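You operate a simulated robot arm through the tools that you are given. There is no shell and no other tool.

You run a simulated robot arm. Do the job below in one go: nothing can be reset, and whatever is moved stays where it is left.

Task
Put things in order on the heater bench top. At the end: the yellow pressure block (marked "4 BAR") stands where the purple polishing pad stood; the green drying bag (marked "DRY BAG") is on the heater plate; the white pad stands where the green drying bag stood; the purple polishing pad is on the brown small carton (marked "TUBING"); whatever was shut is shut again. Leave all else as you found it, and nothing knocked over.

It is judged by the outcome, as a careful person would: the job done as asked, and still so three seconds after it is handed in. It fails if anything else is knocked over, pushed out of place, dropped, spilled or broken.

Robot
A 7-joint arm with a two-finger parallel gripper, fixed in place. Base frame: the origin is at the foot of the arm, x ahead of it, y to its left, z up; the work surface is at about z = 850. Lengths are in mm, angles in degrees, forces in N, time in s.
With the tool pointing down near the work surface it reaches from about 300 to 700 mm from the base axis. Its first joint turns from -66.0 to 66.0 degrees. Payload 1.57 kg.
Tool frame: the origin (TCP) lies between the finger pads and is the grasp point; the fingertips stand 30 mm ahead of it; z points along the fingers, y is the line along which they close. The gripper opens to 110 mm. The fingers are 24 mm wide and 12 mm thick; the gripper's body (48 by 112 mm) begins 78 mm behind the TCP.
Orientation is that of the tool frame in the base frame, as a unit quaternion [w, x, y, z]. With the fingers straight down and closing along the base's y, the tool's x points along the base's -x, its y along +y and its z along -z.

Tools
- The arm moves only by the tool drive_tool. Its argument "rows" is a list of rows, each a list of 7 numbers: the shift along the base's x, y, z in mm, then the turn, a rotation vector about the base's x, y, z in degrees, then the gripper command, from -1 (fully open) to 1 (shut), values between in proportion. In form: [[dx, dy, dz, wx, wy, wz, fingers], ...]. A call has 1 to 20 rows; each row is the pose to reach, as a shift and turn from the pose commanded when the call began. A row lasts 0.2 s, in which the tool goes at most 50 mm and 8.6 degrees; a call with a longer step from one row to the next is refused whole, and so is a gripper value outside its range. A pose out of reach is approached as far as the arm can. The call stops where the force on the tool passes 40 N (or 10 N more than at its start, if that is more) or the arm is blocked; 0.2 s more then pass. The fingers move at their own pace (about 108 mm/s each) and stop on an object; they squeeze with about 25 N. The grip force told is the motor's: it shows also when the fingers shut on nothing. Time passes only in rows, and 0.2 s behind the last, so rows that repeat a pose let the fingers close. It gives the time, the measured TCP pose, the force on the tool (base axes), the opening and the grip force at its end, in the units of the frame above (readings bear some noise), with the torque about the TCP (base axes, N m) and any sound that the robot's microphone picked up.
- Cameras (640 x 400 px; columns grow to the right, rows downward): "scene" is fixed at [176.2, -410.7, 1400.9]; the picture's right is [0.76, -0.65, 0.00], its down [-0.47, -0.56, -0.68] and it looks along [0.44, 0.52, -0.73] (base axes); focal length 289 px, centre (320, 200). "wrist" rides on the gripper at [70, 16, -141] in the tool frame; the picture's right is [-0.23, 0.97, 0.00], its down [-0.86, -0.20, -0.48] and it looks along [-0.47, -0.11, 0.88] (tool axes); focal length 222 px, centre (320, 200). There is no depth. A picture from a camera that has moved, and an enlarged one, comes with that camera's place and axes in the base frame and with its lens. The place of the scene camera against the robot may be out by one fixed shift of up to 25 mm in any direction.
- camera(camera): a new picture of that camera. The clock stands still meanwhile.
- enlarge(camera, box): a new picture of the part [left, top, right, bottom] of that camera's present view, enlarged. The clock stands still meanwhile.
- close_job(): hands the job in; it is judged then, once.

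Places have to be worked out from the pictures, the camera data and where the tool is seen. Open the gripper and draw the arm clear of the work before you hand the job in, unless the task says otherwise.

The tools are called after "Request:" by a JSON object that holds its "op" and its "data". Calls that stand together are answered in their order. drive_tool: Moves the arm, as the interface text tells. Its arguments: {"type":"object","properties":{"rows":{"type":"array"}},"required":["rows"]} The other tools are called the same way: camera (camera) takes a picture; enlarge (camera, box) takes an enlarged picture of a part of a camera's view; close_job () hands the job in.

At the start:

```text
time_s: 0.0
tcp_pos: [451.1, -195.8, 1149.5]
orientation: [0.0, 0.0, 1.0, 0.0]
wrist_force: [-0.7, -0.5, 0.4]
wrist_torque: [-0.02, -0.02, -0.01]
finger_gap: 109.9
grasp_force: 0.0
```

scene: 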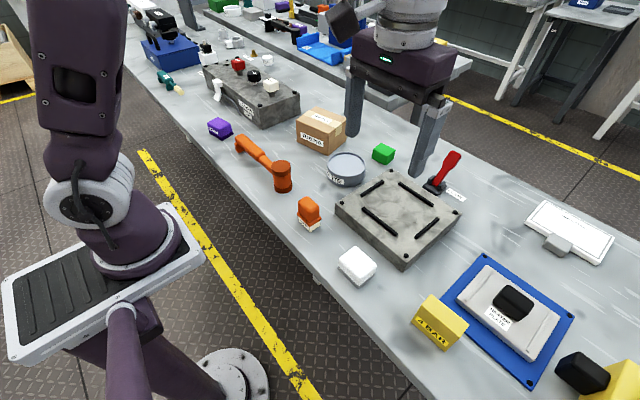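
wrist: 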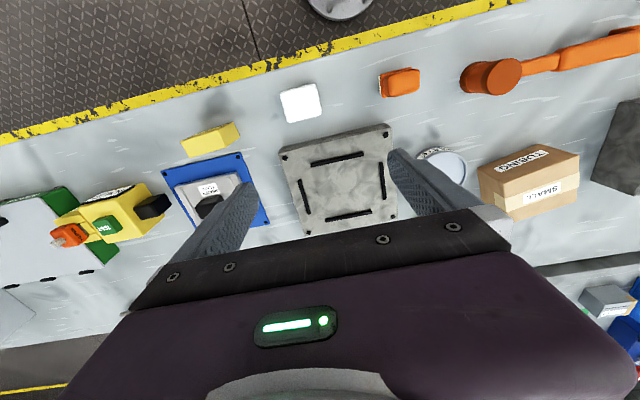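

The scene shows a bench with a heater (probably the plate with black slot marks or the grey plate on the blue mat), a yellow block, white pad, green block, purple pad and carton. I'll look closer at each area before moving.

Request:
{"op": "enlarge", "data": {"camera": "scene", "box": [400, 240, 640, 400]}}

Request:
{"op": "enlarge", "data": {"camera": "scene", "box": [280, 110, 480, 290]}}

Request:
{"op": "enlarge", "data": {"camera": "scene", "box": [130, 0, 370, 160]}}

Request:
{"op": "enlarge", "data": {"camera": "wrist", "box": [0, 100, 320, 300]}}

Request:
{"op": "enlarge", "data": {"camera": "wrist", "box": [260, 20, 640, 260]}}

```text
2.50 times, centred on (520, 320) of scene
camera zoom: at [176.2, -410.7, 1400.9], right [0.76, -0.65, 0.0], down [-0.47, -0.56, -0.68], along [0.44, 0.52, -0.73], focal length 722 px, centre (-180, -100)
```

zoom: 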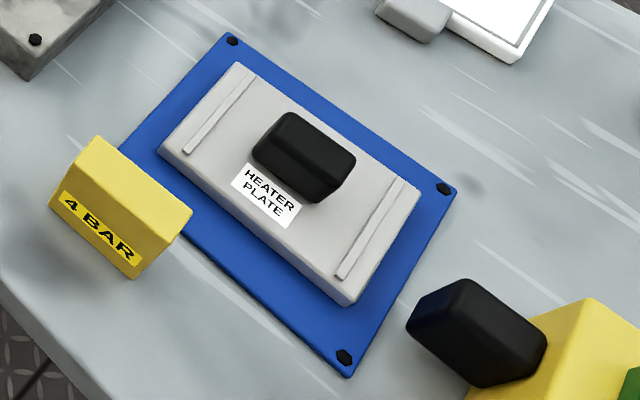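

```text
2.22 times, centred on (380, 200) of scene
camera zoom: at [176.2, -410.7, 1400.9], right [0.76, -0.65, 0.0], down [-0.47, -0.56, -0.68], along [0.44, 0.52, -0.73], focal length 642 px, centre (187, 200)
```

zoom: 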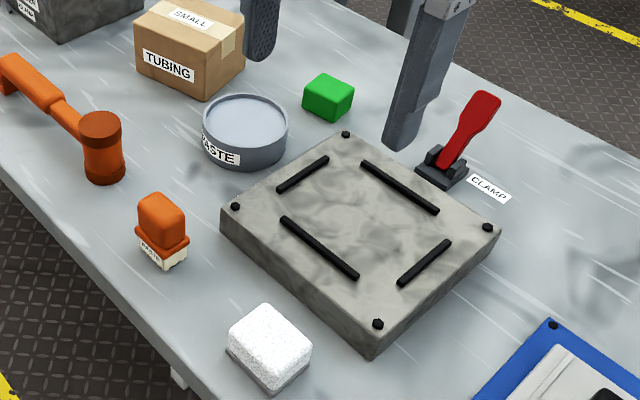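

```text
2.50 times, centred on (250, 80) of scene
camera zoom: at [176.2, -410.7, 1400.9], right [0.76, -0.65, 0.0], down [-0.47, -0.56, -0.68], along [0.44, 0.52, -0.73], focal length 722 px, centre (495, 500)
```

zoom: 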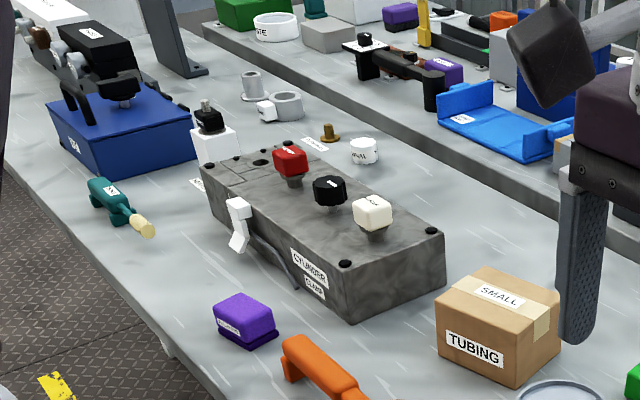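

```text
2.00 times, centred on (160, 200) of wrist
camera zoom: at [381.4, -180.2, 1290.8], right [0.23, 0.97, 0.0], down [0.86, -0.2, 0.48], along [0.47, -0.11, -0.88], focal length 444 px, centre (640, 200)
```

zoom: 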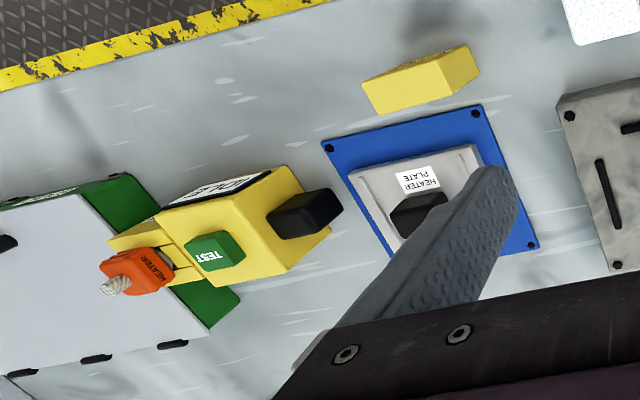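

```text
1.67 times, centred on (450, 140) of wrist
camera zoom: at [381.4, -180.2, 1290.8], right [0.23, 0.97, 0.0], down [0.86, -0.2, 0.48], along [0.47, -0.11, -0.88], focal length 370 px, centre (103, 300)
```

zoom: 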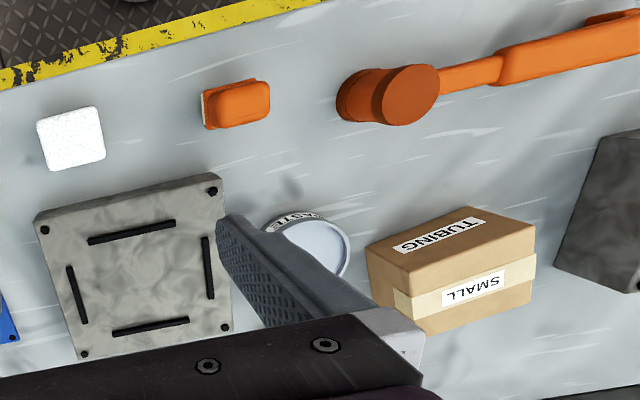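

I can't read all the labels yet, so I'll zoom in further on the green block, the purple pad, the heater plate, and the yellow device at the right edge.

Request:
{"op": "enlarge", "data": {"camera": "scene", "box": [355, 130, 415, 170]}}

Request:
{"op": "enlarge", "data": {"camera": "scene", "box": [190, 105, 250, 145]}}

Request:
{"op": "enlarge", "data": {"camera": "scene", "box": [440, 250, 590, 350]}}

Request:
{"op": "enlarge", "data": {"camera": "scene", "box": [330, 235, 390, 290]}}

Request:
{"op": "enlarge", "data": {"camera": "scene", "box": [510, 180, 640, 270]}}

```text
10.00 times, centred on (385, 150) of scene
camera zoom: at [176.2, -410.7, 1400.9], right [0.76, -0.65, 0.0], down [-0.47, -0.56, -0.68], along [0.44, 0.52, -0.73], focal length 2887 px, centre (-330, 700)
```

zoom: 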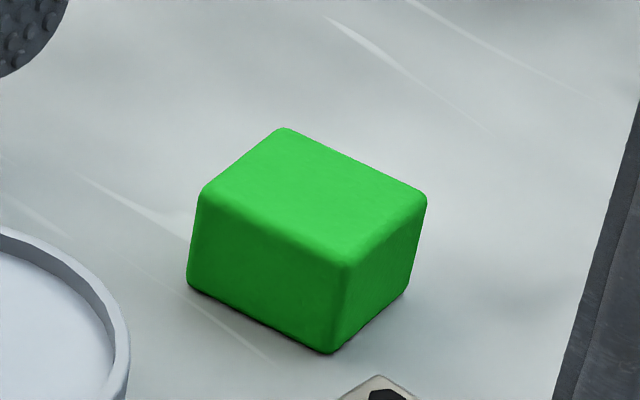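

```text
10.00 times, centred on (220, 125) of scene
camera zoom: at [176.2, -410.7, 1400.9], right [0.76, -0.65, 0.0], down [-0.47, -0.56, -0.68], along [0.44, 0.52, -0.73], focal length 2887 px, centre (1320, 950)
```

zoom: 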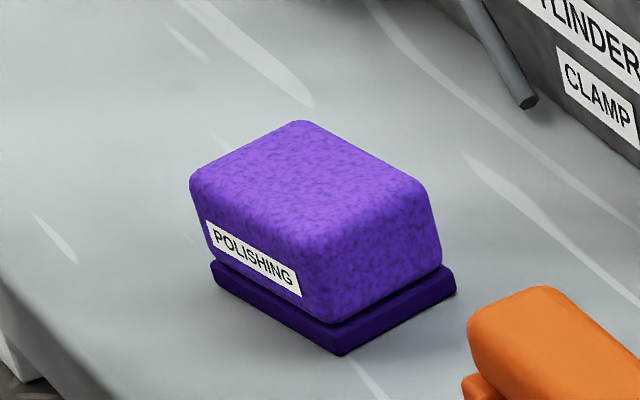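

```text
4.00 times, centred on (515, 300) of scene
camera zoom: at [176.2, -410.7, 1400.9], right [0.76, -0.65, 0.0], down [-0.47, -0.56, -0.68], along [0.44, 0.52, -0.73], focal length 1155 px, centre (-460, -200)
```

zoom: 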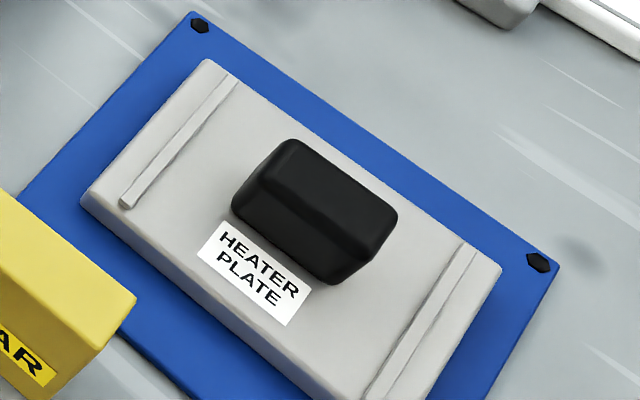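

```text
7.27 times, centred on (360, 262) of scene
camera zoom: at [176.2, -410.7, 1400.9], right [0.76, -0.65, 0.0], down [-0.47, -0.56, -0.68], along [0.44, 0.52, -0.73], focal length 2100 px, centre (29, -254)
```

zoom: 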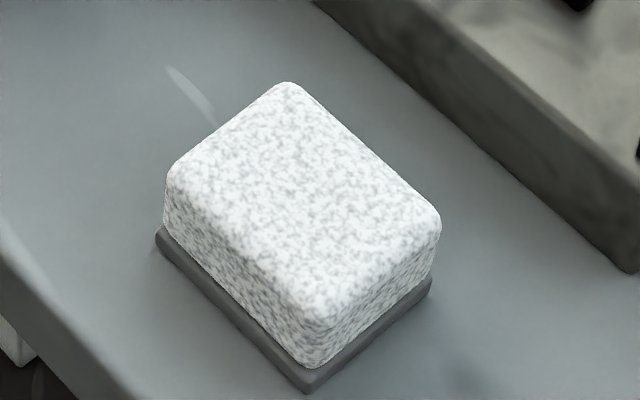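

```text
4.44 times, centred on (575, 225) of scene
camera zoom: at [176.2, -410.7, 1400.9], right [0.76, -0.65, 0.0], down [-0.47, -0.56, -0.68], along [0.44, 0.52, -0.73], focal length 1283 px, centre (-813, 89)
```

zoom: 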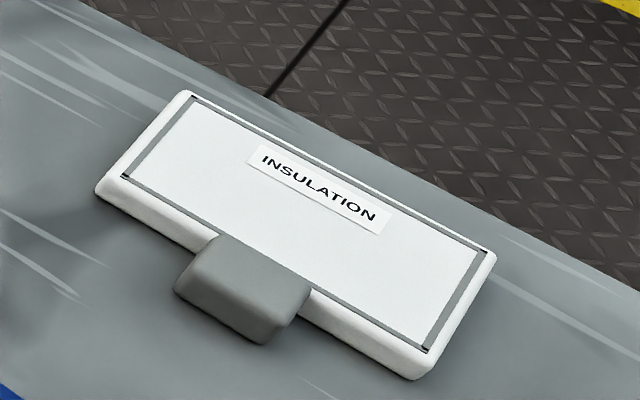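

The green block shows no label from this side, and the heater plate carries a black handle-like block, so it may be a lid. I'll move the wrist camera over the heater area for a closer look.

Request:
{"op": "drive_tool", "data": {"rows": [[-10, -40, 10, 0, 0, 0, -1], [-20, -80, 20, 0, 0, 0, -1], [-30, -120, 30, 0, 0, 0, -1], [-40, -160, 40, 0, 0, 0, -1], [-45, -180, 50, 0, 0, 0, -1], [-45, -180, 50, 0, 0, 0, -1]]}}

Request:
{"op": "camera", "data": {"camera": "wrist"}}

Request:
{"op": "camera", "data": {"camera": "scene"}}

```text
time_s: 1.4
tcp_pos: [405.9, -377.1, 1199.6]
orientation: [0.001, 0.001, 1.0, -0.001]
wrist_force: [0.1, 0.5, 0.4]
wrist_torque: [0.03, -0.01, 0.0]
finger_gap: 110.1
grasp_force: 0.1
```

```text
taken
camera wrist: at [336.4, -360.8, 1341.2], right [0.23, 0.97, 0.0], down [0.86, -0.2, 0.48], along [0.47, -0.11, -0.88], focal length 222 px, centre (320, 200)
```

wrist: 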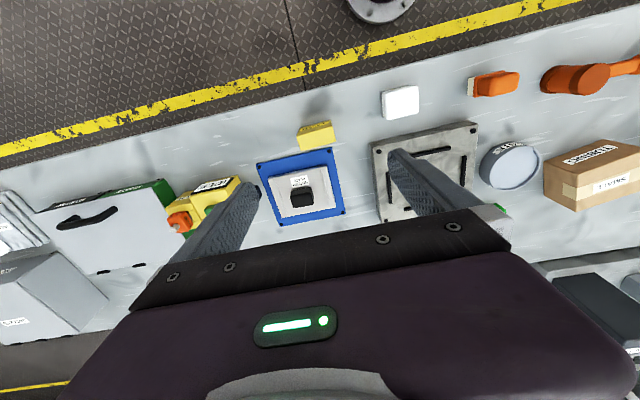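

```text
taken
```

scene: 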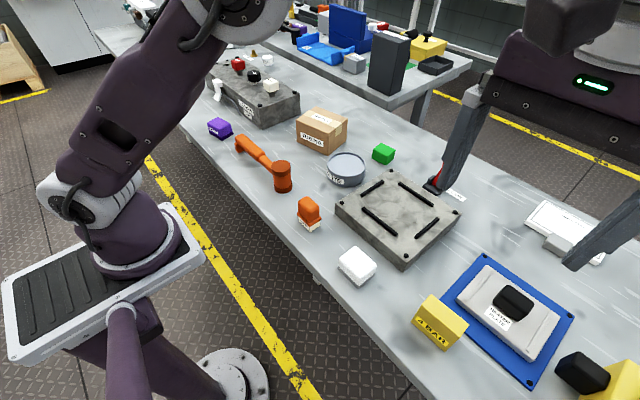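

Request:
{"op": "enlarge", "data": {"camera": "wrist", "box": [150, 100, 350, 240]}}

Request:
{"op": "enlarge", "data": {"camera": "wrist", "box": [350, 50, 640, 230]}}

```text
2.86 times, centred on (250, 170) of wrist
camera zoom: at [336.4, -360.8, 1341.2], right [0.23, 0.97, 0.0], down [0.86, -0.2, 0.48], along [0.47, -0.11, -0.88], focal length 635 px, centre (520, 286)
```

zoom: 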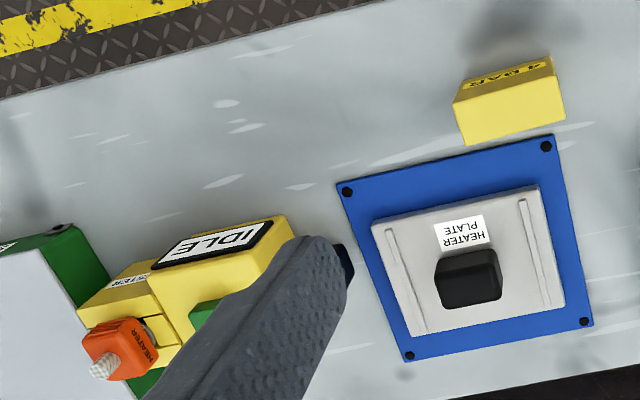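

```text
2.21 times, centred on (495, 140) of wrist
camera zoom: at [336.4, -360.8, 1341.2], right [0.23, 0.97, 0.0], down [0.86, -0.2, 0.48], along [0.47, -0.11, -0.88], focal length 490 px, centre (-66, 332)
```

zoom: 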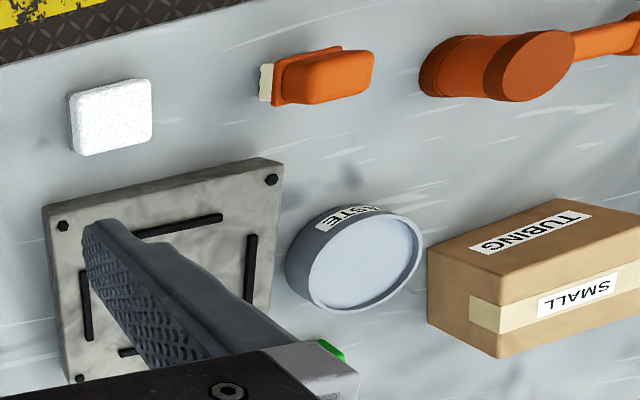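

The heater assembly reads as a grey lid with a black handle on a blue surround. Next I'll swing the camera to the +y side of the green block to check its label, turning the tool −90° about z on the way.

Request:
{"op": "drive_tool", "data": {"rows": [[13, 38, 0, 0, 0, -7.5, -1], [26, 76, 0, 0, 0, -15, -1], [39, 114, 0, 0, 0, -22.5, -1], [52, 152, 0, 0, 0, -30, -1], [65, 190, 0, 0, 0, -37.5, -1], [78, 228, 0, 0, 0, -45, -1], [91, 266, 0, 0, 0, -52.5, -1], [104, 304, 0, 0, 0, -60, -1], [117, 342, 0, 0, 0, -67.5, -1], [130, 380, 0, 0, 0, -75, -1], [143, 418, 0, 0, 0, -82.5, -1], [154, 456, 0, 0, 0, -90, -1], [154, 456, 0, 0, 0, -90, -1]]}}

Request:
{"op": "camera", "data": {"camera": "wrist"}}

Request:
{"op": "camera", "data": {"camera": "scene"}}

```text
time_s: 4.2
tcp_pos: [559.6, 77.9, 1198.1]
orientation: [0.0, 0.707, 0.707, 0.0]
wrist_force: [-0.7, 0.1, 0.3]
wrist_torque: [-0.03, 0.0, 0.0]
finger_gap: 110.2
grasp_force: 0.0
```

```text
taken
camera wrist: at [576.5, 147.9, 1340.0], right [0.97, -0.23, 0.0], down [-0.2, -0.85, 0.48], along [-0.11, -0.47, -0.88], focal length 222 px, centre (320, 200)
```

wrist: 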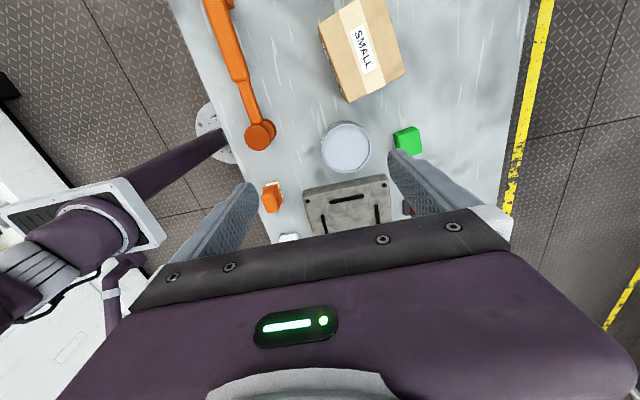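

```text
taken
```

scene: 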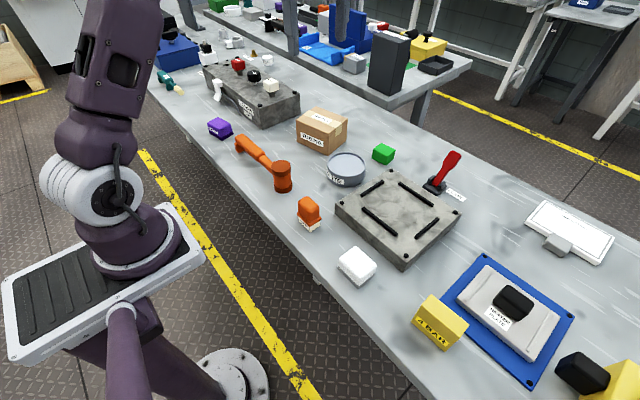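

The scene view is now clear and the green block is visible, so I'll enlarge it and the items around it.

Request:
{"op": "enlarge", "data": {"camera": "wrist", "box": [380, 115, 440, 165]}}

Request:
{"op": "enlarge", "data": {"camera": "wrist", "box": [240, 100, 440, 240]}}

Request:
{"op": "enlarge", "data": {"camera": "scene", "box": [460, 190, 640, 320]}}

Request:
{"op": "enlarge", "data": {"camera": "scene", "box": [140, 30, 340, 150]}}

```text
8.00 times, centred on (410, 140) of wrist
camera zoom: at [576.5, 147.9, 1340.0], right [0.97, -0.23, 0.0], down [-0.2, -0.85, 0.48], along [-0.11, -0.47, -0.88], focal length 1777 px, centre (-400, 680)
```

zoom: 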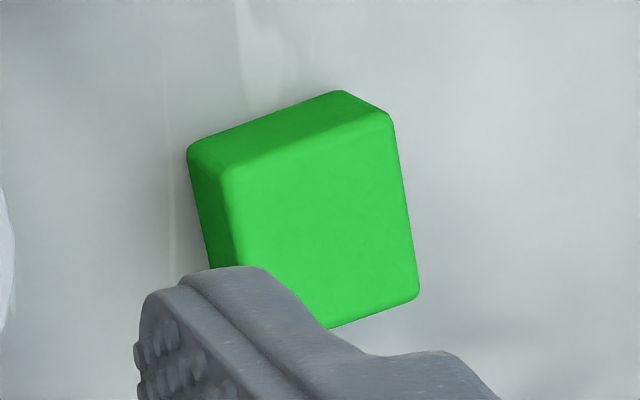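

```text
2.86 times, centred on (340, 170) of wrist
camera zoom: at [576.5, 147.9, 1340.0], right [0.97, -0.23, 0.0], down [-0.2, -0.85, 0.48], along [-0.11, -0.47, -0.88], focal length 635 px, centre (263, 286)
```

zoom: 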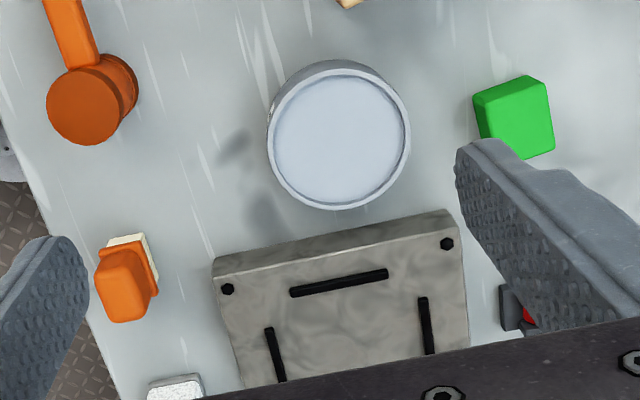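

```text
3.08 times, centred on (550, 255) of scene
camera zoom: at [176.2, -410.6, 1400.9], right [0.76, -0.65, 0.0], down [-0.47, -0.56, -0.68], along [0.44, 0.52, -0.73], focal length 888 px, centre (-388, 31)
```

zoom: 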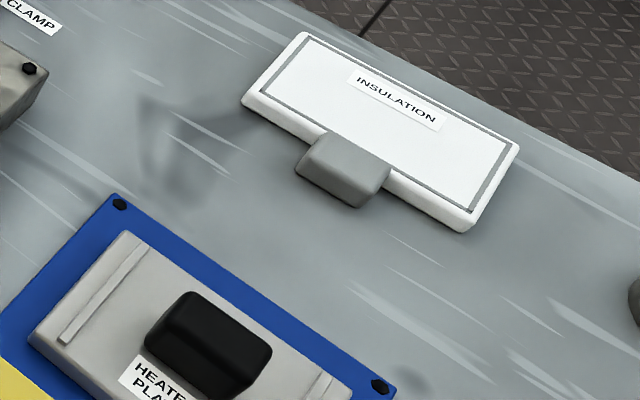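

```text
3.20 times, centred on (240, 90) of scene
camera zoom: at [176.2, -410.6, 1400.9], right [0.76, -0.65, 0.0], down [-0.47, -0.56, -0.68], along [0.44, 0.52, -0.73], focal length 924 px, centre (576, 552)
```

zoom: 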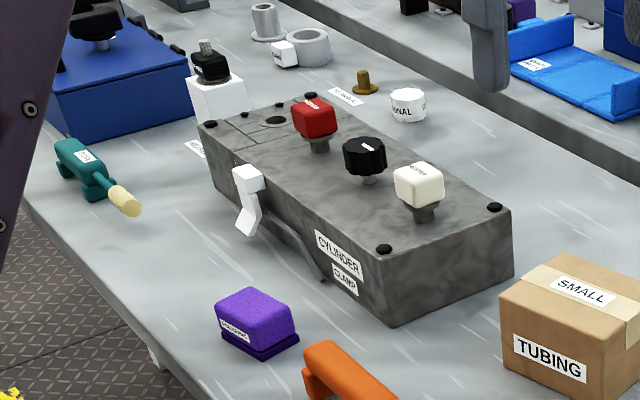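

None of the four visible faces of the green block carries a label, so I'll turn the camera to the far (+x) side and look at the remaining one.

Request:
{"op": "drive_tool", "data": {"rows": [[11, -5, 0, 0, 0, -7.5, -1], [22, -10, 0, 0, 0, -15, -1], [33, -15, 0, 0, 0, -22.5, -1], [44, -20, 0, 0, 0, -30, -1], [55, -25, 0, 0, 0, -37.5, -1], [66, -30, 0, 0, 0, -45, -1], [77, -35, 0, 0, 0, -52.5, -1], [88, -40, 0, 0, 0, -60, -1], [99, -45, 0, 0, 0, -67.5, -1], [110, -50, 0, 0, 0, -75, -1], [121, -55, 0, 0, 0, -82.5, -1], [130, -60, 0, 0, 0, -90, -1], [130, -60, 0, 0, 0, -90, -1]]}}

Request:
{"op": "camera", "data": {"camera": "wrist"}}

```text
time_s: 7.0
tcp_pos: [625.0, -45.7, 1151.3]
orientation: [-0.001, 1.0, 0.008, 0.005]
wrist_force: [-0.6, 0.0, 0.1]
wrist_torque: [0.05, -0.01, 0.0]
finger_gap: 109.9
grasp_force: 0.0
out of reach, approached as far as the arm can: row 4, 5, 6, 7, 8, 9, 10, 11, 12, 13
```

```text
taken
camera wrist: at [692.8, -61.5, 1293.5], right [-0.21, -0.98, 0.0], down [-0.86, 0.18, 0.47], along [-0.46, 0.1, -0.88], focal length 222 px, centre (320, 200)
```

wrist: 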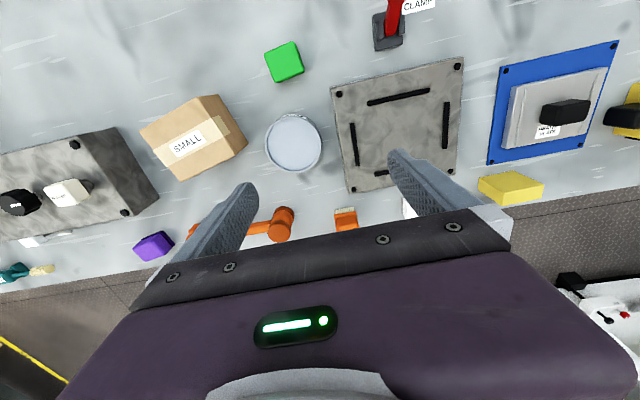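

The arm stopped at its reach limit, but the view is useful. I'll enlarge the green block, the heater and the purple pad from here.

Request:
{"op": "enlarge", "data": {"camera": "wrist", "box": [255, 35, 315, 90]}}

Request:
{"op": "enlarge", "data": {"camera": "wrist", "box": [470, 30, 640, 210]}}

Request:
{"op": "enlarge", "data": {"camera": "wrist", "box": [0, 80, 260, 280]}}

```text
7.27 times, centred on (285, 62) of wrist
camera zoom: at [692.8, -61.5, 1293.5], right [-0.21, -0.98, 0.0], down [-0.86, 0.18, 0.47], along [-0.46, 0.1, -0.88], focal length 1615 px, centre (574, 1200)
```

zoom: 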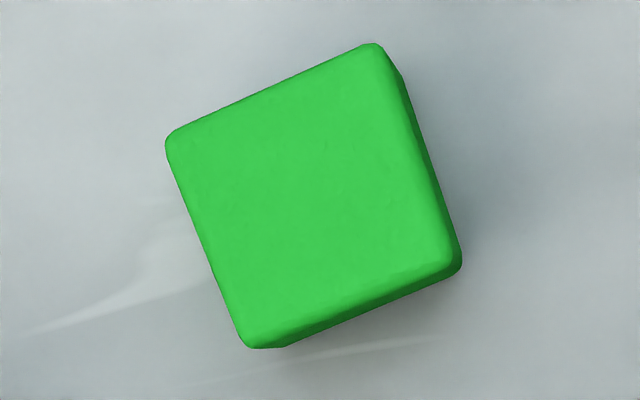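

```text
2.22 times, centred on (555, 120) of wrist
camera zoom: at [692.8, -61.5, 1293.5], right [-0.21, -0.98, 0.0], down [-0.86, 0.18, 0.47], along [-0.46, 0.1, -0.88], focal length 494 px, centre (-202, 378)
```

zoom: 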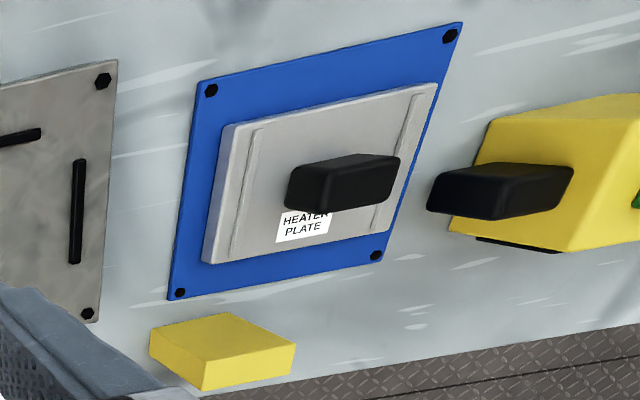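

```text
2.00 times, centred on (130, 180) of wrist
camera zoom: at [692.8, -61.5, 1293.5], right [-0.21, -0.98, 0.0], down [-0.86, 0.18, 0.47], along [-0.46, 0.1, -0.88], focal length 444 px, centre (700, 240)
```

zoom: 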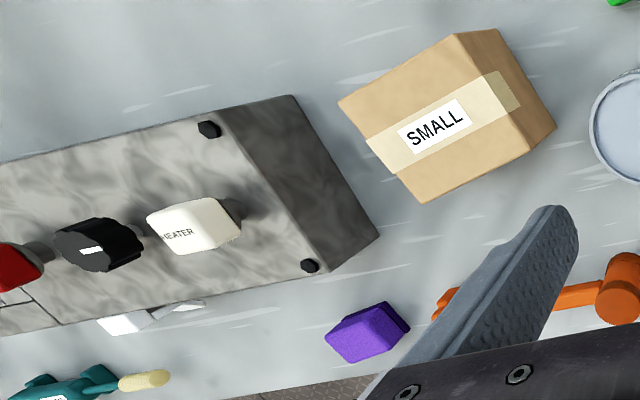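

The green block's +x face is still hidden and nothing else here matches a dry bag, so I'll check it again when I'm close. Next I'll go to the purple polishing pad, which I place near (432, 420), turning the tool back 90° so the fingers close along x.

Request:
{"op": "drive_tool", "data": {"rows": [[-14, 35, -3, 0, 0, 7.5, -1], [-28, 70, -6, 0, 0, 15, -1], [-42, 105, -9, 0, 0, 22.5, -1], [-56, 140, -12, 0, 0, 30, -1], [-70, 175, -15, 0, 0, 37.5, -1], [-84, 210, -18, 0, 0, 45, -1], [-98, 245, -21, 0, 0, 52.5, -1], [-112, 280, -24, 0, 0, 60, -1], [-126, 315, -27, 0, 0, 67.5, -1], [-140, 350, -30, 0, 0, 75, -1], [-154, 385, -33, 0, 0, 82.5, -1], [-168, 390, -36, 0, 0, 90, -1], [-168, 390, -36, 0, 0, 90, -1]]}}

Request:
{"op": "camera", "data": {"camera": "wrist"}}

Request:
{"op": "camera", "data": {"camera": "scene"}}

```text
time_s: 9.8
tcp_pos: [454.8, 339.2, 1119.3]
orientation: [0.001, 0.706, 0.708, 0.0]
wrist_force: [-0.6, -0.6, 0.2]
wrist_torque: [-0.03, -0.02, -0.03]
finger_gap: 109.9
grasp_force: 0.0
```

```text
taken
camera wrist: at [471.4, 410.1, 1261.1], right [0.97, -0.23, 0.0], down [-0.2, -0.86, 0.48], along [-0.11, -0.47, -0.88], focal length 222 px, centre (320, 200)
```

wrist: 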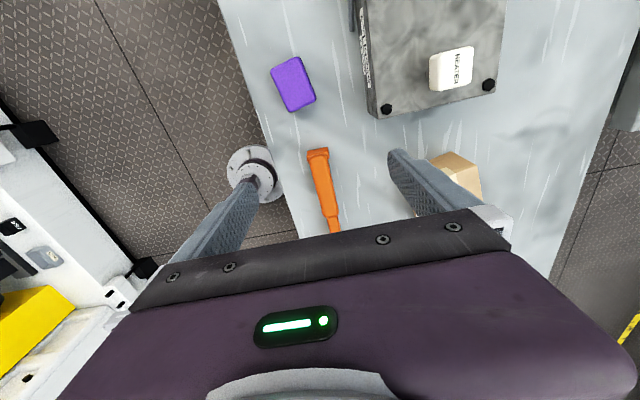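

```text
taken
```

scene: 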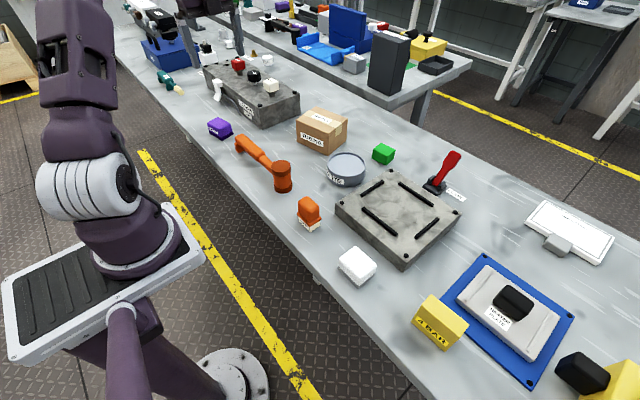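

The purple pad is in clear view. I'll enlarge it to get its corners and orientation.

Request:
{"op": "enlarge", "data": {"camera": "wrist", "box": [250, 40, 350, 130]}}

Request:
{"op": "enlarge", "data": {"camera": "wrist", "box": [240, 0, 520, 240]}}

```text
4.44 times, centred on (300, 85) of wrist
camera zoom: at [471.4, 410.1, 1261.1], right [0.97, -0.23, 0.0], down [-0.2, -0.86, 0.48], along [-0.11, -0.47, -0.88], focal length 987 px, centre (409, 711)
```

zoom: 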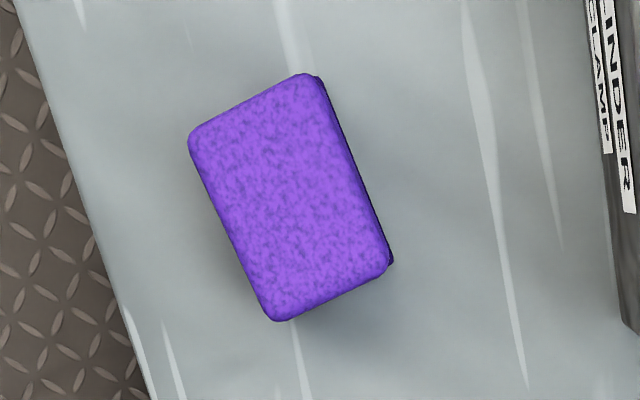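

```text
1.67 times, centred on (380, 120) of wrist
camera zoom: at [471.4, 410.1, 1261.1], right [0.97, -0.23, 0.0], down [-0.2, -0.86, 0.48], along [-0.11, -0.47, -0.88], focal length 370 px, centre (220, 333)
```

zoom: 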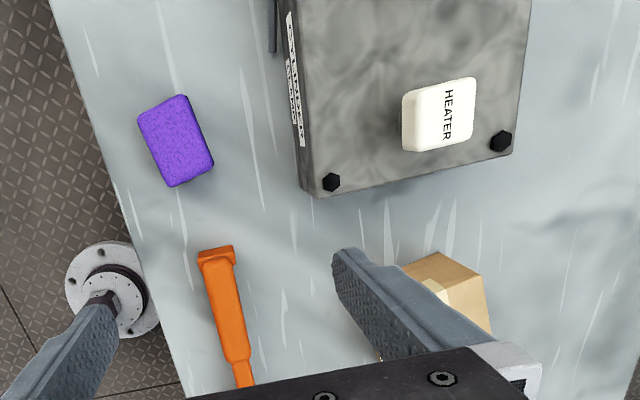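

From the corners, the purple pad measures about 44 × 60 mm, is turned about +10.8°, and is centred near (431, 411). I'll align the tool above it with the fingers closing along its short side.

Request:
{"op": "drive_tool", "data": {"rows": [[-8, 24, -40, 0, 0, 5, -0.6], [-16, 48, -80, 0, 0, 10.8, -0.5], [-24, 71, -120, 0, 0, 10.8, -0.45], [-24, 71, -140, 0, 0, 10.8, -0.45], [-24, 71, -140, 0, 0, 10.8, -0.45]]}}

Request:
{"op": "camera", "data": {"camera": "wrist"}}

Request:
{"op": "camera", "data": {"camera": "scene"}}

```text
time_s: 11.0
tcp_pos: [434.2, 411.0, 980.3]
orientation: [0.0, 0.637, 0.771, 0.001]
wrist_force: [-0.3, 0.1, 0.2]
wrist_torque: [0.0, -0.01, 0.01]
finger_gap: 79.6
grasp_force: 0.0
```

```text
taken
camera wrist: at [436.1, 483.2, 1121.7], right [1.0, -0.04, 0.0], down [-0.04, -0.88, 0.48], along [-0.02, -0.48, -0.88], focal length 222 px, centre (320, 200)
```

wrist: 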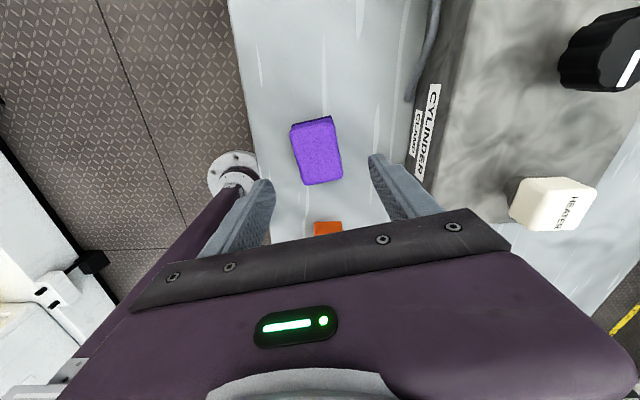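

```text
taken
```

scene: 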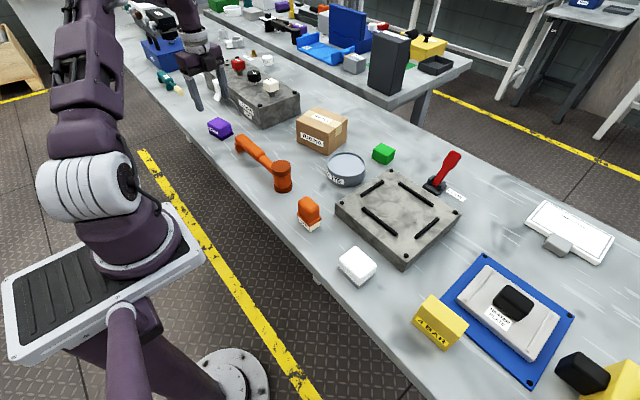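

I'll zoom in to refine the pad's centre and angle.

Request:
{"op": "enlarge", "data": {"camera": "wrist", "box": [270, 100, 370, 200]}}

```text
4.00 times, centred on (320, 150) of wrist
camera zoom: at [436.1, 483.2, 1121.7], right [1.0, -0.04, 0.0], down [-0.04, -0.88, 0.48], along [-0.02, -0.48, -0.88], focal length 888 px, centre (320, 400)
```

zoom: 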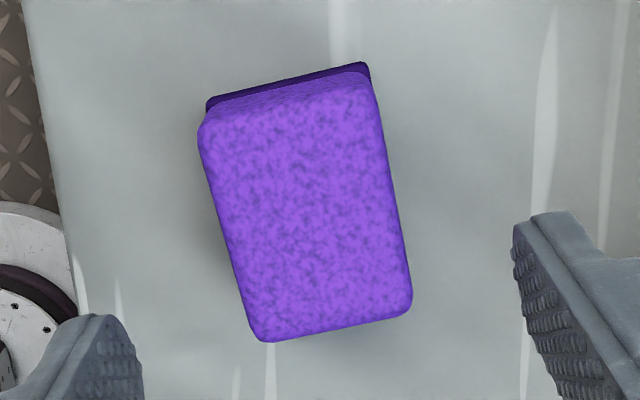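

The refined fit puts the pad's centre at (430, 410), its top at z ≈ 885 and its yaw at about 10°. I'll descend to TCP z ≈ 884 and close the gripper.

Request:
{"op": "drive_tool", "data": {"rows": [[-4, -1, -30, 0, 0, -1, -0.45], [-4, -1, -60, 0, 0, -1, -0.45], [-4, -1, -80, 0, 0, -1, -0.45], [-4, -1, -95, 0, 0, -1, -0.45], [-4, -1, -95, 0, 0, -1, -0.45]]}}

Request:
{"op": "enlarge", "data": {"camera": "scene", "box": [160, 90, 280, 170]}}

```text
time_s: 12.2
tcp_pos: [428.1, 411.6, 884.7]
orientation: [-0.001, 0.644, 0.765, 0.0]
wrist_force: [0.4, -0.1, 0.7]
wrist_torque: [-0.01, -0.02, 0.01]
finger_gap: 79.9
grasp_force: 0.0
```

```text
5.00 times, centred on (220, 130) of scene
camera zoom: at [176.2, -410.7, 1400.9], right [0.76, -0.65, 0.0], down [-0.47, -0.56, -0.68], along [0.44, 0.52, -0.73], focal length 1444 px, centre (820, 550)
```

zoom: 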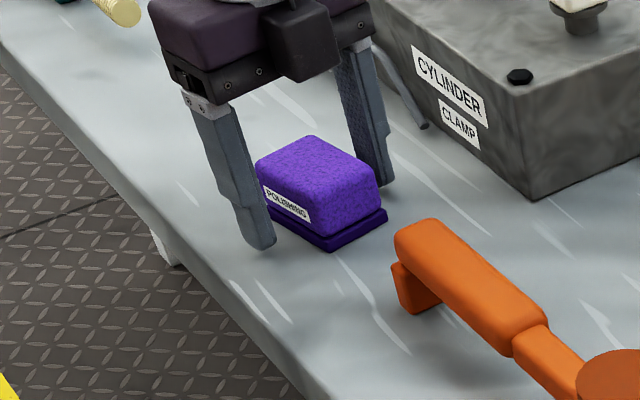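

The fingers straddle the pad cleanly, so I'll close, check the grip, and make a small lift.

Request:
{"op": "drive_tool", "data": {"rows": [[2, -1, 0, 0, 0, 0, -0.2], [2, -1, 0, 0, 0, 0, 0.3], [2, -1, 0, 0, 0, 0, 0.6], [2, -1, 0, 0, 0, 0, 0.6], [2, -1, 20, 0, 0, 0, 0.6], [2, -1, 40, 0, 0, 0, 0.6]]}}

Request:
{"op": "enlarge", "data": {"camera": "scene", "box": [160, 90, 280, 170]}}

```text
time_s: 13.6
tcp_pos: [428.6, 411.1, 925.7]
orientation: [0.001, 0.644, 0.765, 0.0]
wrist_force: [-0.3, 0.1, -0.4]
wrist_torque: [-0.01, -0.04, 0.0]
finger_gap: 47.4
grasp_force: 24.9
```

```text
5.00 times, centred on (220, 130) of scene
camera zoom: at [176.2, -410.7, 1400.9], right [0.76, -0.65, 0.0], down [-0.47, -0.56, -0.68], along [0.44, 0.52, -0.73], focal length 1444 px, centre (820, 550)
```

zoom: 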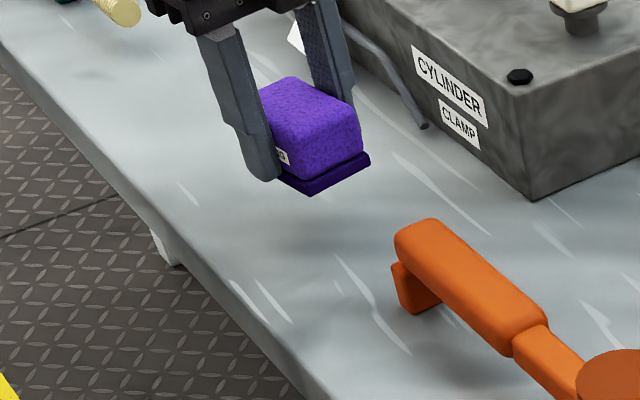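

The pad is held, with a 47 mm gap and about 25 N. I'll raise it clear and move toward the carton to measure the carton's top.

Request:
{"op": "drive_tool", "data": {"rows": [[0, 0, 50, 0, 0, 0, 0.6], [0, 0, 100, 0, 0, 0, 0.6], [0, -5, 145, 0, 0, 0, 0.6], [20, -30, 160, 0, 0, 0, 0.6], [45, -60, 160, 0, 0, 0, 0.6], [70, -90, 160, 0, 0, 0, 0.6], [95, -120, 160, 0, 0, 0, 0.6], [120, -150, 160, 0, 0, 0, 0.6], [145, -175, 160, 0, 0, 0, 0.6], [170, -190, 160, 0, 0, 0, 0.6], [170, -190, 160, 0, 0, 0, 0.6]]}}

Request:
{"op": "camera", "data": {"camera": "wrist"}}

Request:
{"op": "camera", "data": {"camera": "scene"}}

```text
time_s: 16.0
tcp_pos: [600.3, 218.6, 1083.4]
orientation: [0.0, 0.644, 0.765, 0.0]
wrist_force: [0.3, -0.4, -0.3]
wrist_torque: [0.05, 0.01, 0.01]
finger_gap: 47.2
grasp_force: 24.9
```

```text
taken
camera wrist: at [604.4, 289.9, 1225.8], right [1.0, -0.06, 0.0], down [-0.05, -0.88, 0.48], along [-0.03, -0.48, -0.88], focal length 222 px, centre (320, 200)
```

wrist: 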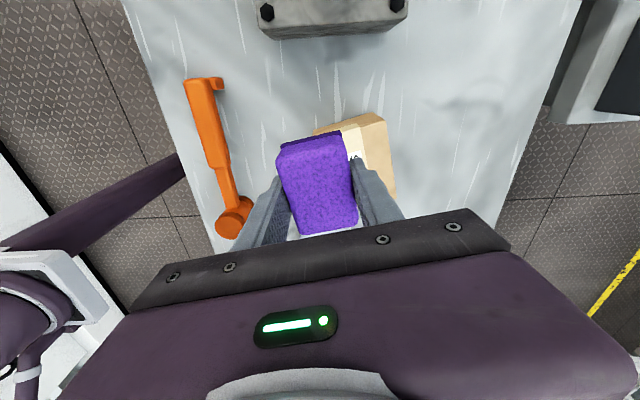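

```text
taken
```

scene: 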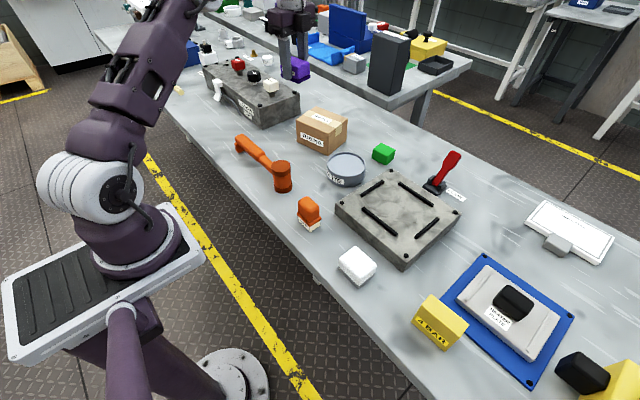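

The held pad hides the carton, so I'll step 110 mm toward −x for a clear view of it.

Request:
{"op": "drive_tool", "data": {"rows": [[-40, 0, 10, 0, 0, 0, 0.6], [-80, 0, 20, 0, 0, 0, 0.6], [-110, -10, 30, 0, 0, 0, 0.6], [-110, -10, 30, 0, 0, 0, 0.6]]}}

Request:
{"op": "camera", "data": {"camera": "wrist"}}

Request:
{"op": "enlarge", "data": {"camera": "wrist", "box": [360, 90, 520, 240]}}

```text
time_s: 17.0
tcp_pos: [489.0, 208.6, 1112.4]
orientation: [0.0, 0.644, 0.765, 0.0]
wrist_force: [0.4, 0.8, -1.3]
wrist_torque: [0.01, 0.02, -0.03]
finger_gap: 47.1
grasp_force: 25.1
```

```text
taken
camera wrist: at [494.1, 280.9, 1253.8], right [1.0, -0.06, 0.0], down [-0.05, -0.88, 0.48], along [-0.03, -0.48, -0.88], focal length 222 px, centre (320, 200)
```

wrist: 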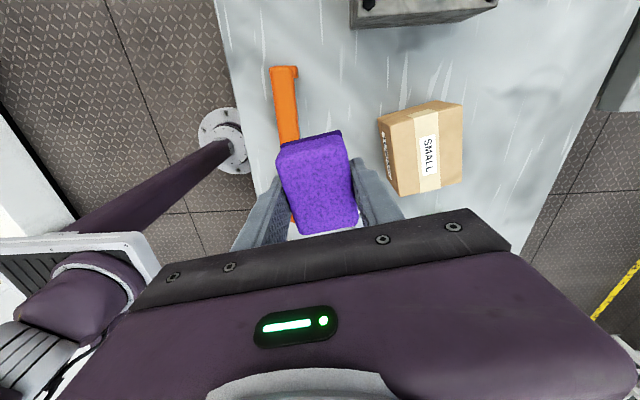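

```text
2.67 times, centred on (440, 165) of wrist
camera zoom: at [494.1, 280.9, 1253.8], right [1.0, -0.06, 0.0], down [-0.05, -0.88, 0.48], along [-0.03, -0.48, -0.88], focal length 592 px, centre (0, 293)
```

zoom: 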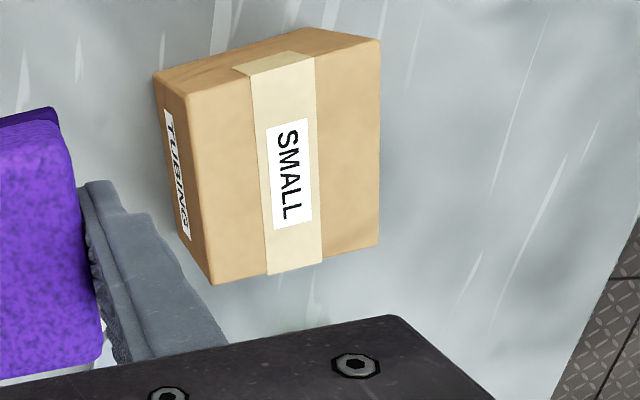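

Solving from the top and bottom corners, the carton's top is at z ≈ 921, centred at about (653, 168), with a yaw of about 13°. I'll move above it and then descend in small steps.

Request:
{"op": "drive_tool", "data": {"rows": [[35, -10, -10, 0, 0, 1, 0.6], [75, -20, -30, 0, 0, 2, 0.6], [115, -30, -55, 0, 0, 2, 0.6], [145, -38, -85, 0, 0, 2, 0.6], [161, -42, -115, 0, 0, 2, 0.6], [161, -42, -135, 0, 0, 2, 0.6], [161, -42, -135, 0, 0, 2, 0.6]]}}

Request:
{"op": "camera", "data": {"camera": "wrist"}}

Request:
{"op": "enlarge", "data": {"camera": "scene", "box": [260, 60, 400, 160]}}

```text
time_s: 18.6
tcp_pos: [650.5, 167.8, 979.8]
orientation: [0.0, 0.63, 0.777, 0.0]
wrist_force: [0.3, 0.0, -1.1]
wrist_torque: [0.0, -0.02, 0.02]
finger_gap: 47.2
grasp_force: 25.2
```

```text
taken
camera wrist: at [653.2, 240.4, 1120.5], right [1.0, -0.02, 0.0], down [-0.02, -0.88, 0.48], along [-0.01, -0.48, -0.88], focal length 222 px, centre (320, 200)
```

wrist: 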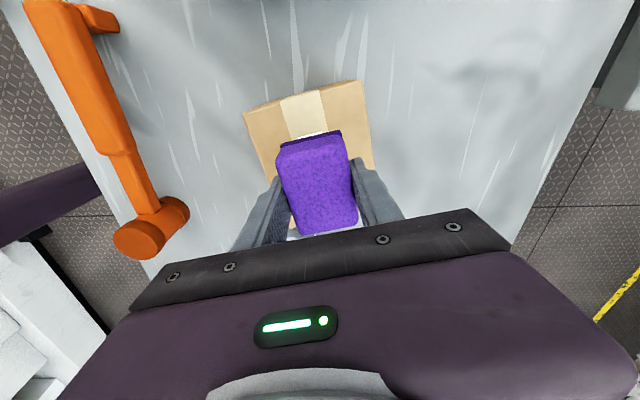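

```text
4.00 times, centred on (330, 110) of scene
camera zoom: at [176.2, -410.7, 1400.9], right [0.76, -0.65, 0.0], down [-0.47, -0.56, -0.68], along [0.44, 0.52, -0.73], focal length 1155 px, centre (280, 560)
```

zoom: 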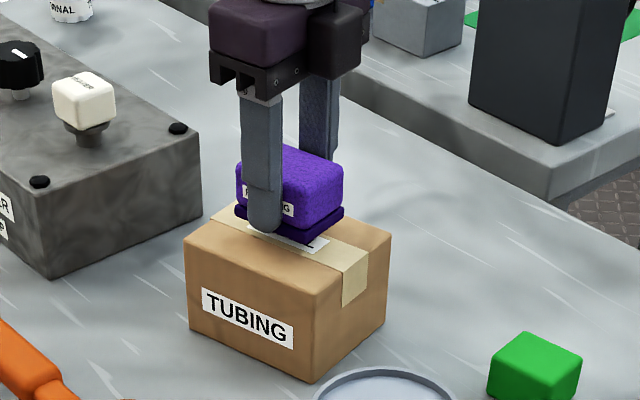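

The pad hangs about 24 mm above the carton and is centred. I'll lower it in small steps until it makes contact.

Request:
{"op": "drive_tool", "data": {"rows": [[0, -3, -10, 0, 0, 0, 0.6], [0, -3, -18, 0, 0, 0, 0.6], [0, -3, -21, 0, 0, 0, 0.6], [0, -3, -23, 0, 0, 0, 0.6], [0, -3, -23, 0, 0, 0, 0.6]]}}

Request:
{"op": "enlarge", "data": {"camera": "scene", "box": [280, 90, 370, 160]}}

```text
time_s: 19.6
tcp_pos: [652.0, 164.6, 960.1]
orientation: [0.002, 0.629, 0.777, 0.002]
wrist_force: [-2.1, -0.5, 5.7]
wrist_torque: [-0.03, 0.31, -0.01]
finger_gap: 47.3
grasp_force: 24.5
stopped in row 4: the force on the tool passed its limit at 43 N (the readings are from after the stop); the commanded pose is now the measured one
```

```text
5.71 times, centred on (325, 125) of scene
camera zoom: at [176.0, -410.7, 1400.9], right [0.76, -0.65, 0.0], down [-0.47, -0.56, -0.68], along [0.44, 0.52, -0.73], focal length 1650 px, centre (291, 629)
```

zoom: 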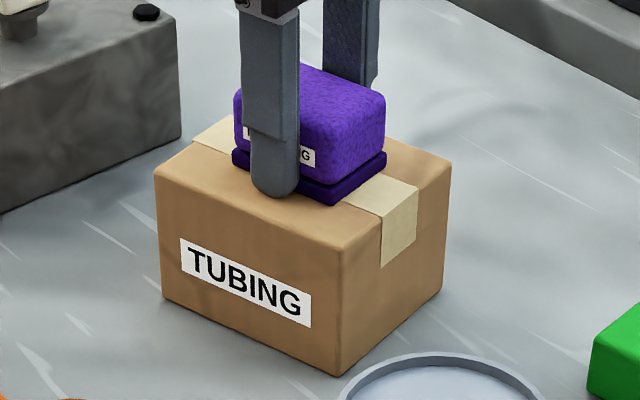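

It touched down at TCP z ≈ 960. I'll open gently and rise straight up.

Request:
{"op": "drive_tool", "data": {"rows": [[0, 0, 0, 0, 0, 0, 0.1], [0, 0, 0, 0, 0, 0, -0.1], [0, 0, 0, 0, 0, 0, -0.3], [0, 0, 0, 0, 0, 0, -0.4], [0, 0, 20, 0, 0, 0, -0.4], [0, 0, 50, 0, 0, 0, -0.4], [0, 0, 90, 0, 0, 0, -0.4], [-30, 0, 130, 0, 0, 0, -0.4], [-60, 0, 150, 0, 0, 0, -0.4]]}}

Request:
{"op": "enlarge", "data": {"camera": "scene", "box": [280, 90, 370, 160]}}

Request:
{"op": "camera", "data": {"camera": "scene"}}

```text
time_s: 21.6
tcp_pos: [591.1, 167.1, 1109.5]
orientation: [0.001, 0.63, 0.776, 0.002]
wrist_force: [-0.3, 0.7, 0.5]
wrist_torque: [-0.01, 0.0, -0.04]
finger_gap: 77.2
grasp_force: 0.1
out of reach, approached as far as the arm can: row 7
```

```text
5.71 times, centred on (325, 125) of scene
camera zoom: at [176.2, -410.7, 1400.9], right [0.76, -0.65, 0.0], down [-0.47, -0.56, -0.68], along [0.44, 0.52, -0.73], focal length 1650 px, centre (291, 629)
```

zoom: 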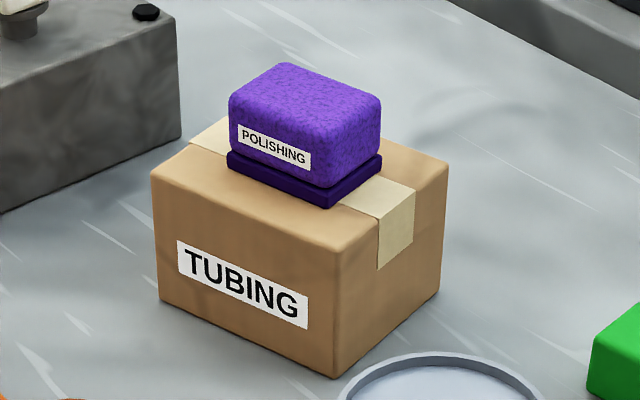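

```text
taken
```

scene: 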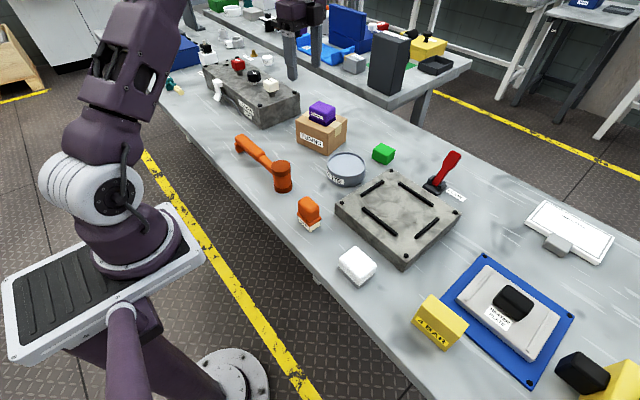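

The purple pad now sits flat on the carton. Next is the yellow 4 BAR block near (437, −388); I'll travel high over to its area and look.

Request:
{"op": "drive_tool", "data": {"rows": [[-12, -46, 5, 0, 0, -2, -0.6], [-24, -92, 10, 0, 0, -4, -0.8], [-36, -138, 10, 0, 0, -6, -1], [-48, -184, 10, 0, 0, -8, -1], [-60, -230, 10, 0, 0, -10, -1], [-72, -276, 10, 0, 0, -12, -1], [-84, -322, 10, 0, 0, -12, -1], [-96, -368, 10, 0, 0, -12, -1], [-108, -414, 10, 0, 0, -12, -1], [-120, -460, 10, 0, 0, -12, -1], [-132, -506, 10, 0, 0, -12, -1], [-144, -552, 10, 0, 0, -12, -1], [-150, -597, 10, 0, 0, -12, -1], [-150, -597, 10, 0, 0, -12, -1]]}}

Request:
{"op": "camera", "data": {"camera": "wrist"}}

```text
time_s: 24.6
tcp_pos: [435.6, -420.8, 1109.5]
orientation: [-0.017, 0.714, 0.7, 0.005]
wrist_force: [0.7, -0.6, -0.2]
wrist_torque: [0.01, 0.04, -0.01]
finger_gap: 109.9
grasp_force: 0.1
out of reach, approached as far as the arm can: row 13
```

```text
taken
camera wrist: at [456.0, -355.0, 1253.2], right [0.97, -0.25, -0.02], down [-0.21, -0.87, 0.46], along [-0.13, -0.44, -0.89], focal length 222 px, centre (320, 200)
```

wrist: 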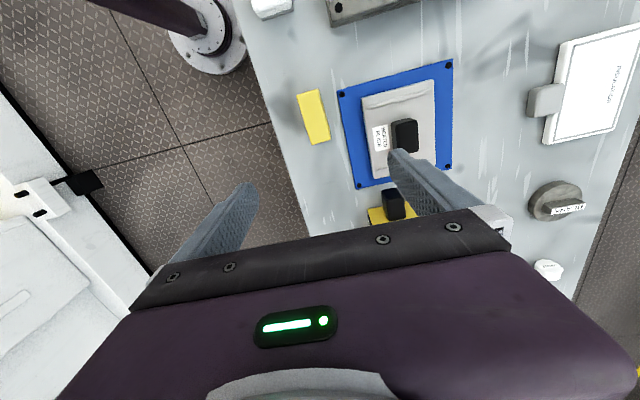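

The view shows the yellow block, the lid and a yellow device beyond. I'll zoom in for the geometry of the block and the lid.

Request:
{"op": "enlarge", "data": {"camera": "wrist", "box": [275, 75, 355, 155]}}

Request:
{"op": "enlarge", "data": {"camera": "wrist", "box": [330, 50, 470, 200]}}

```text
5.00 times, centred on (315, 115) of wrist
camera zoom: at [456.0, -355.0, 1253.2], right [0.97, -0.25, -0.02], down [-0.21, -0.87, 0.46], along [-0.13, -0.44, -0.89], focal length 1111 px, centre (345, 625)
```

zoom: 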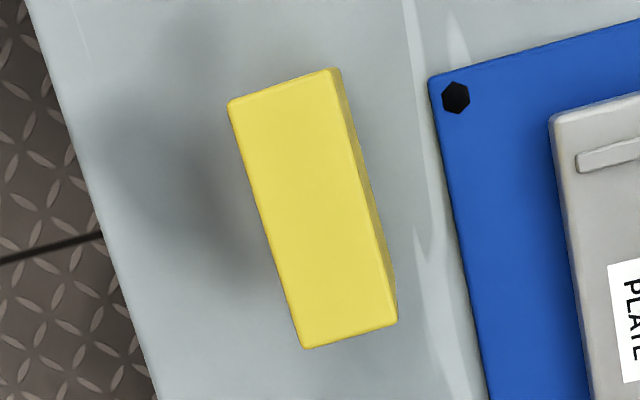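

```text
2.67 times, centred on (400, 125) of wrist
camera zoom: at [456.0, -355.0, 1253.2], right [0.97, -0.25, -0.02], down [-0.21, -0.87, 0.46], along [-0.13, -0.44, -0.89], focal length 592 px, centre (107, 400)
```

zoom: 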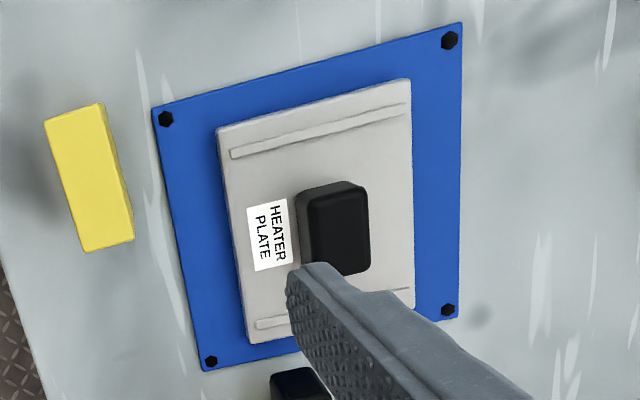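

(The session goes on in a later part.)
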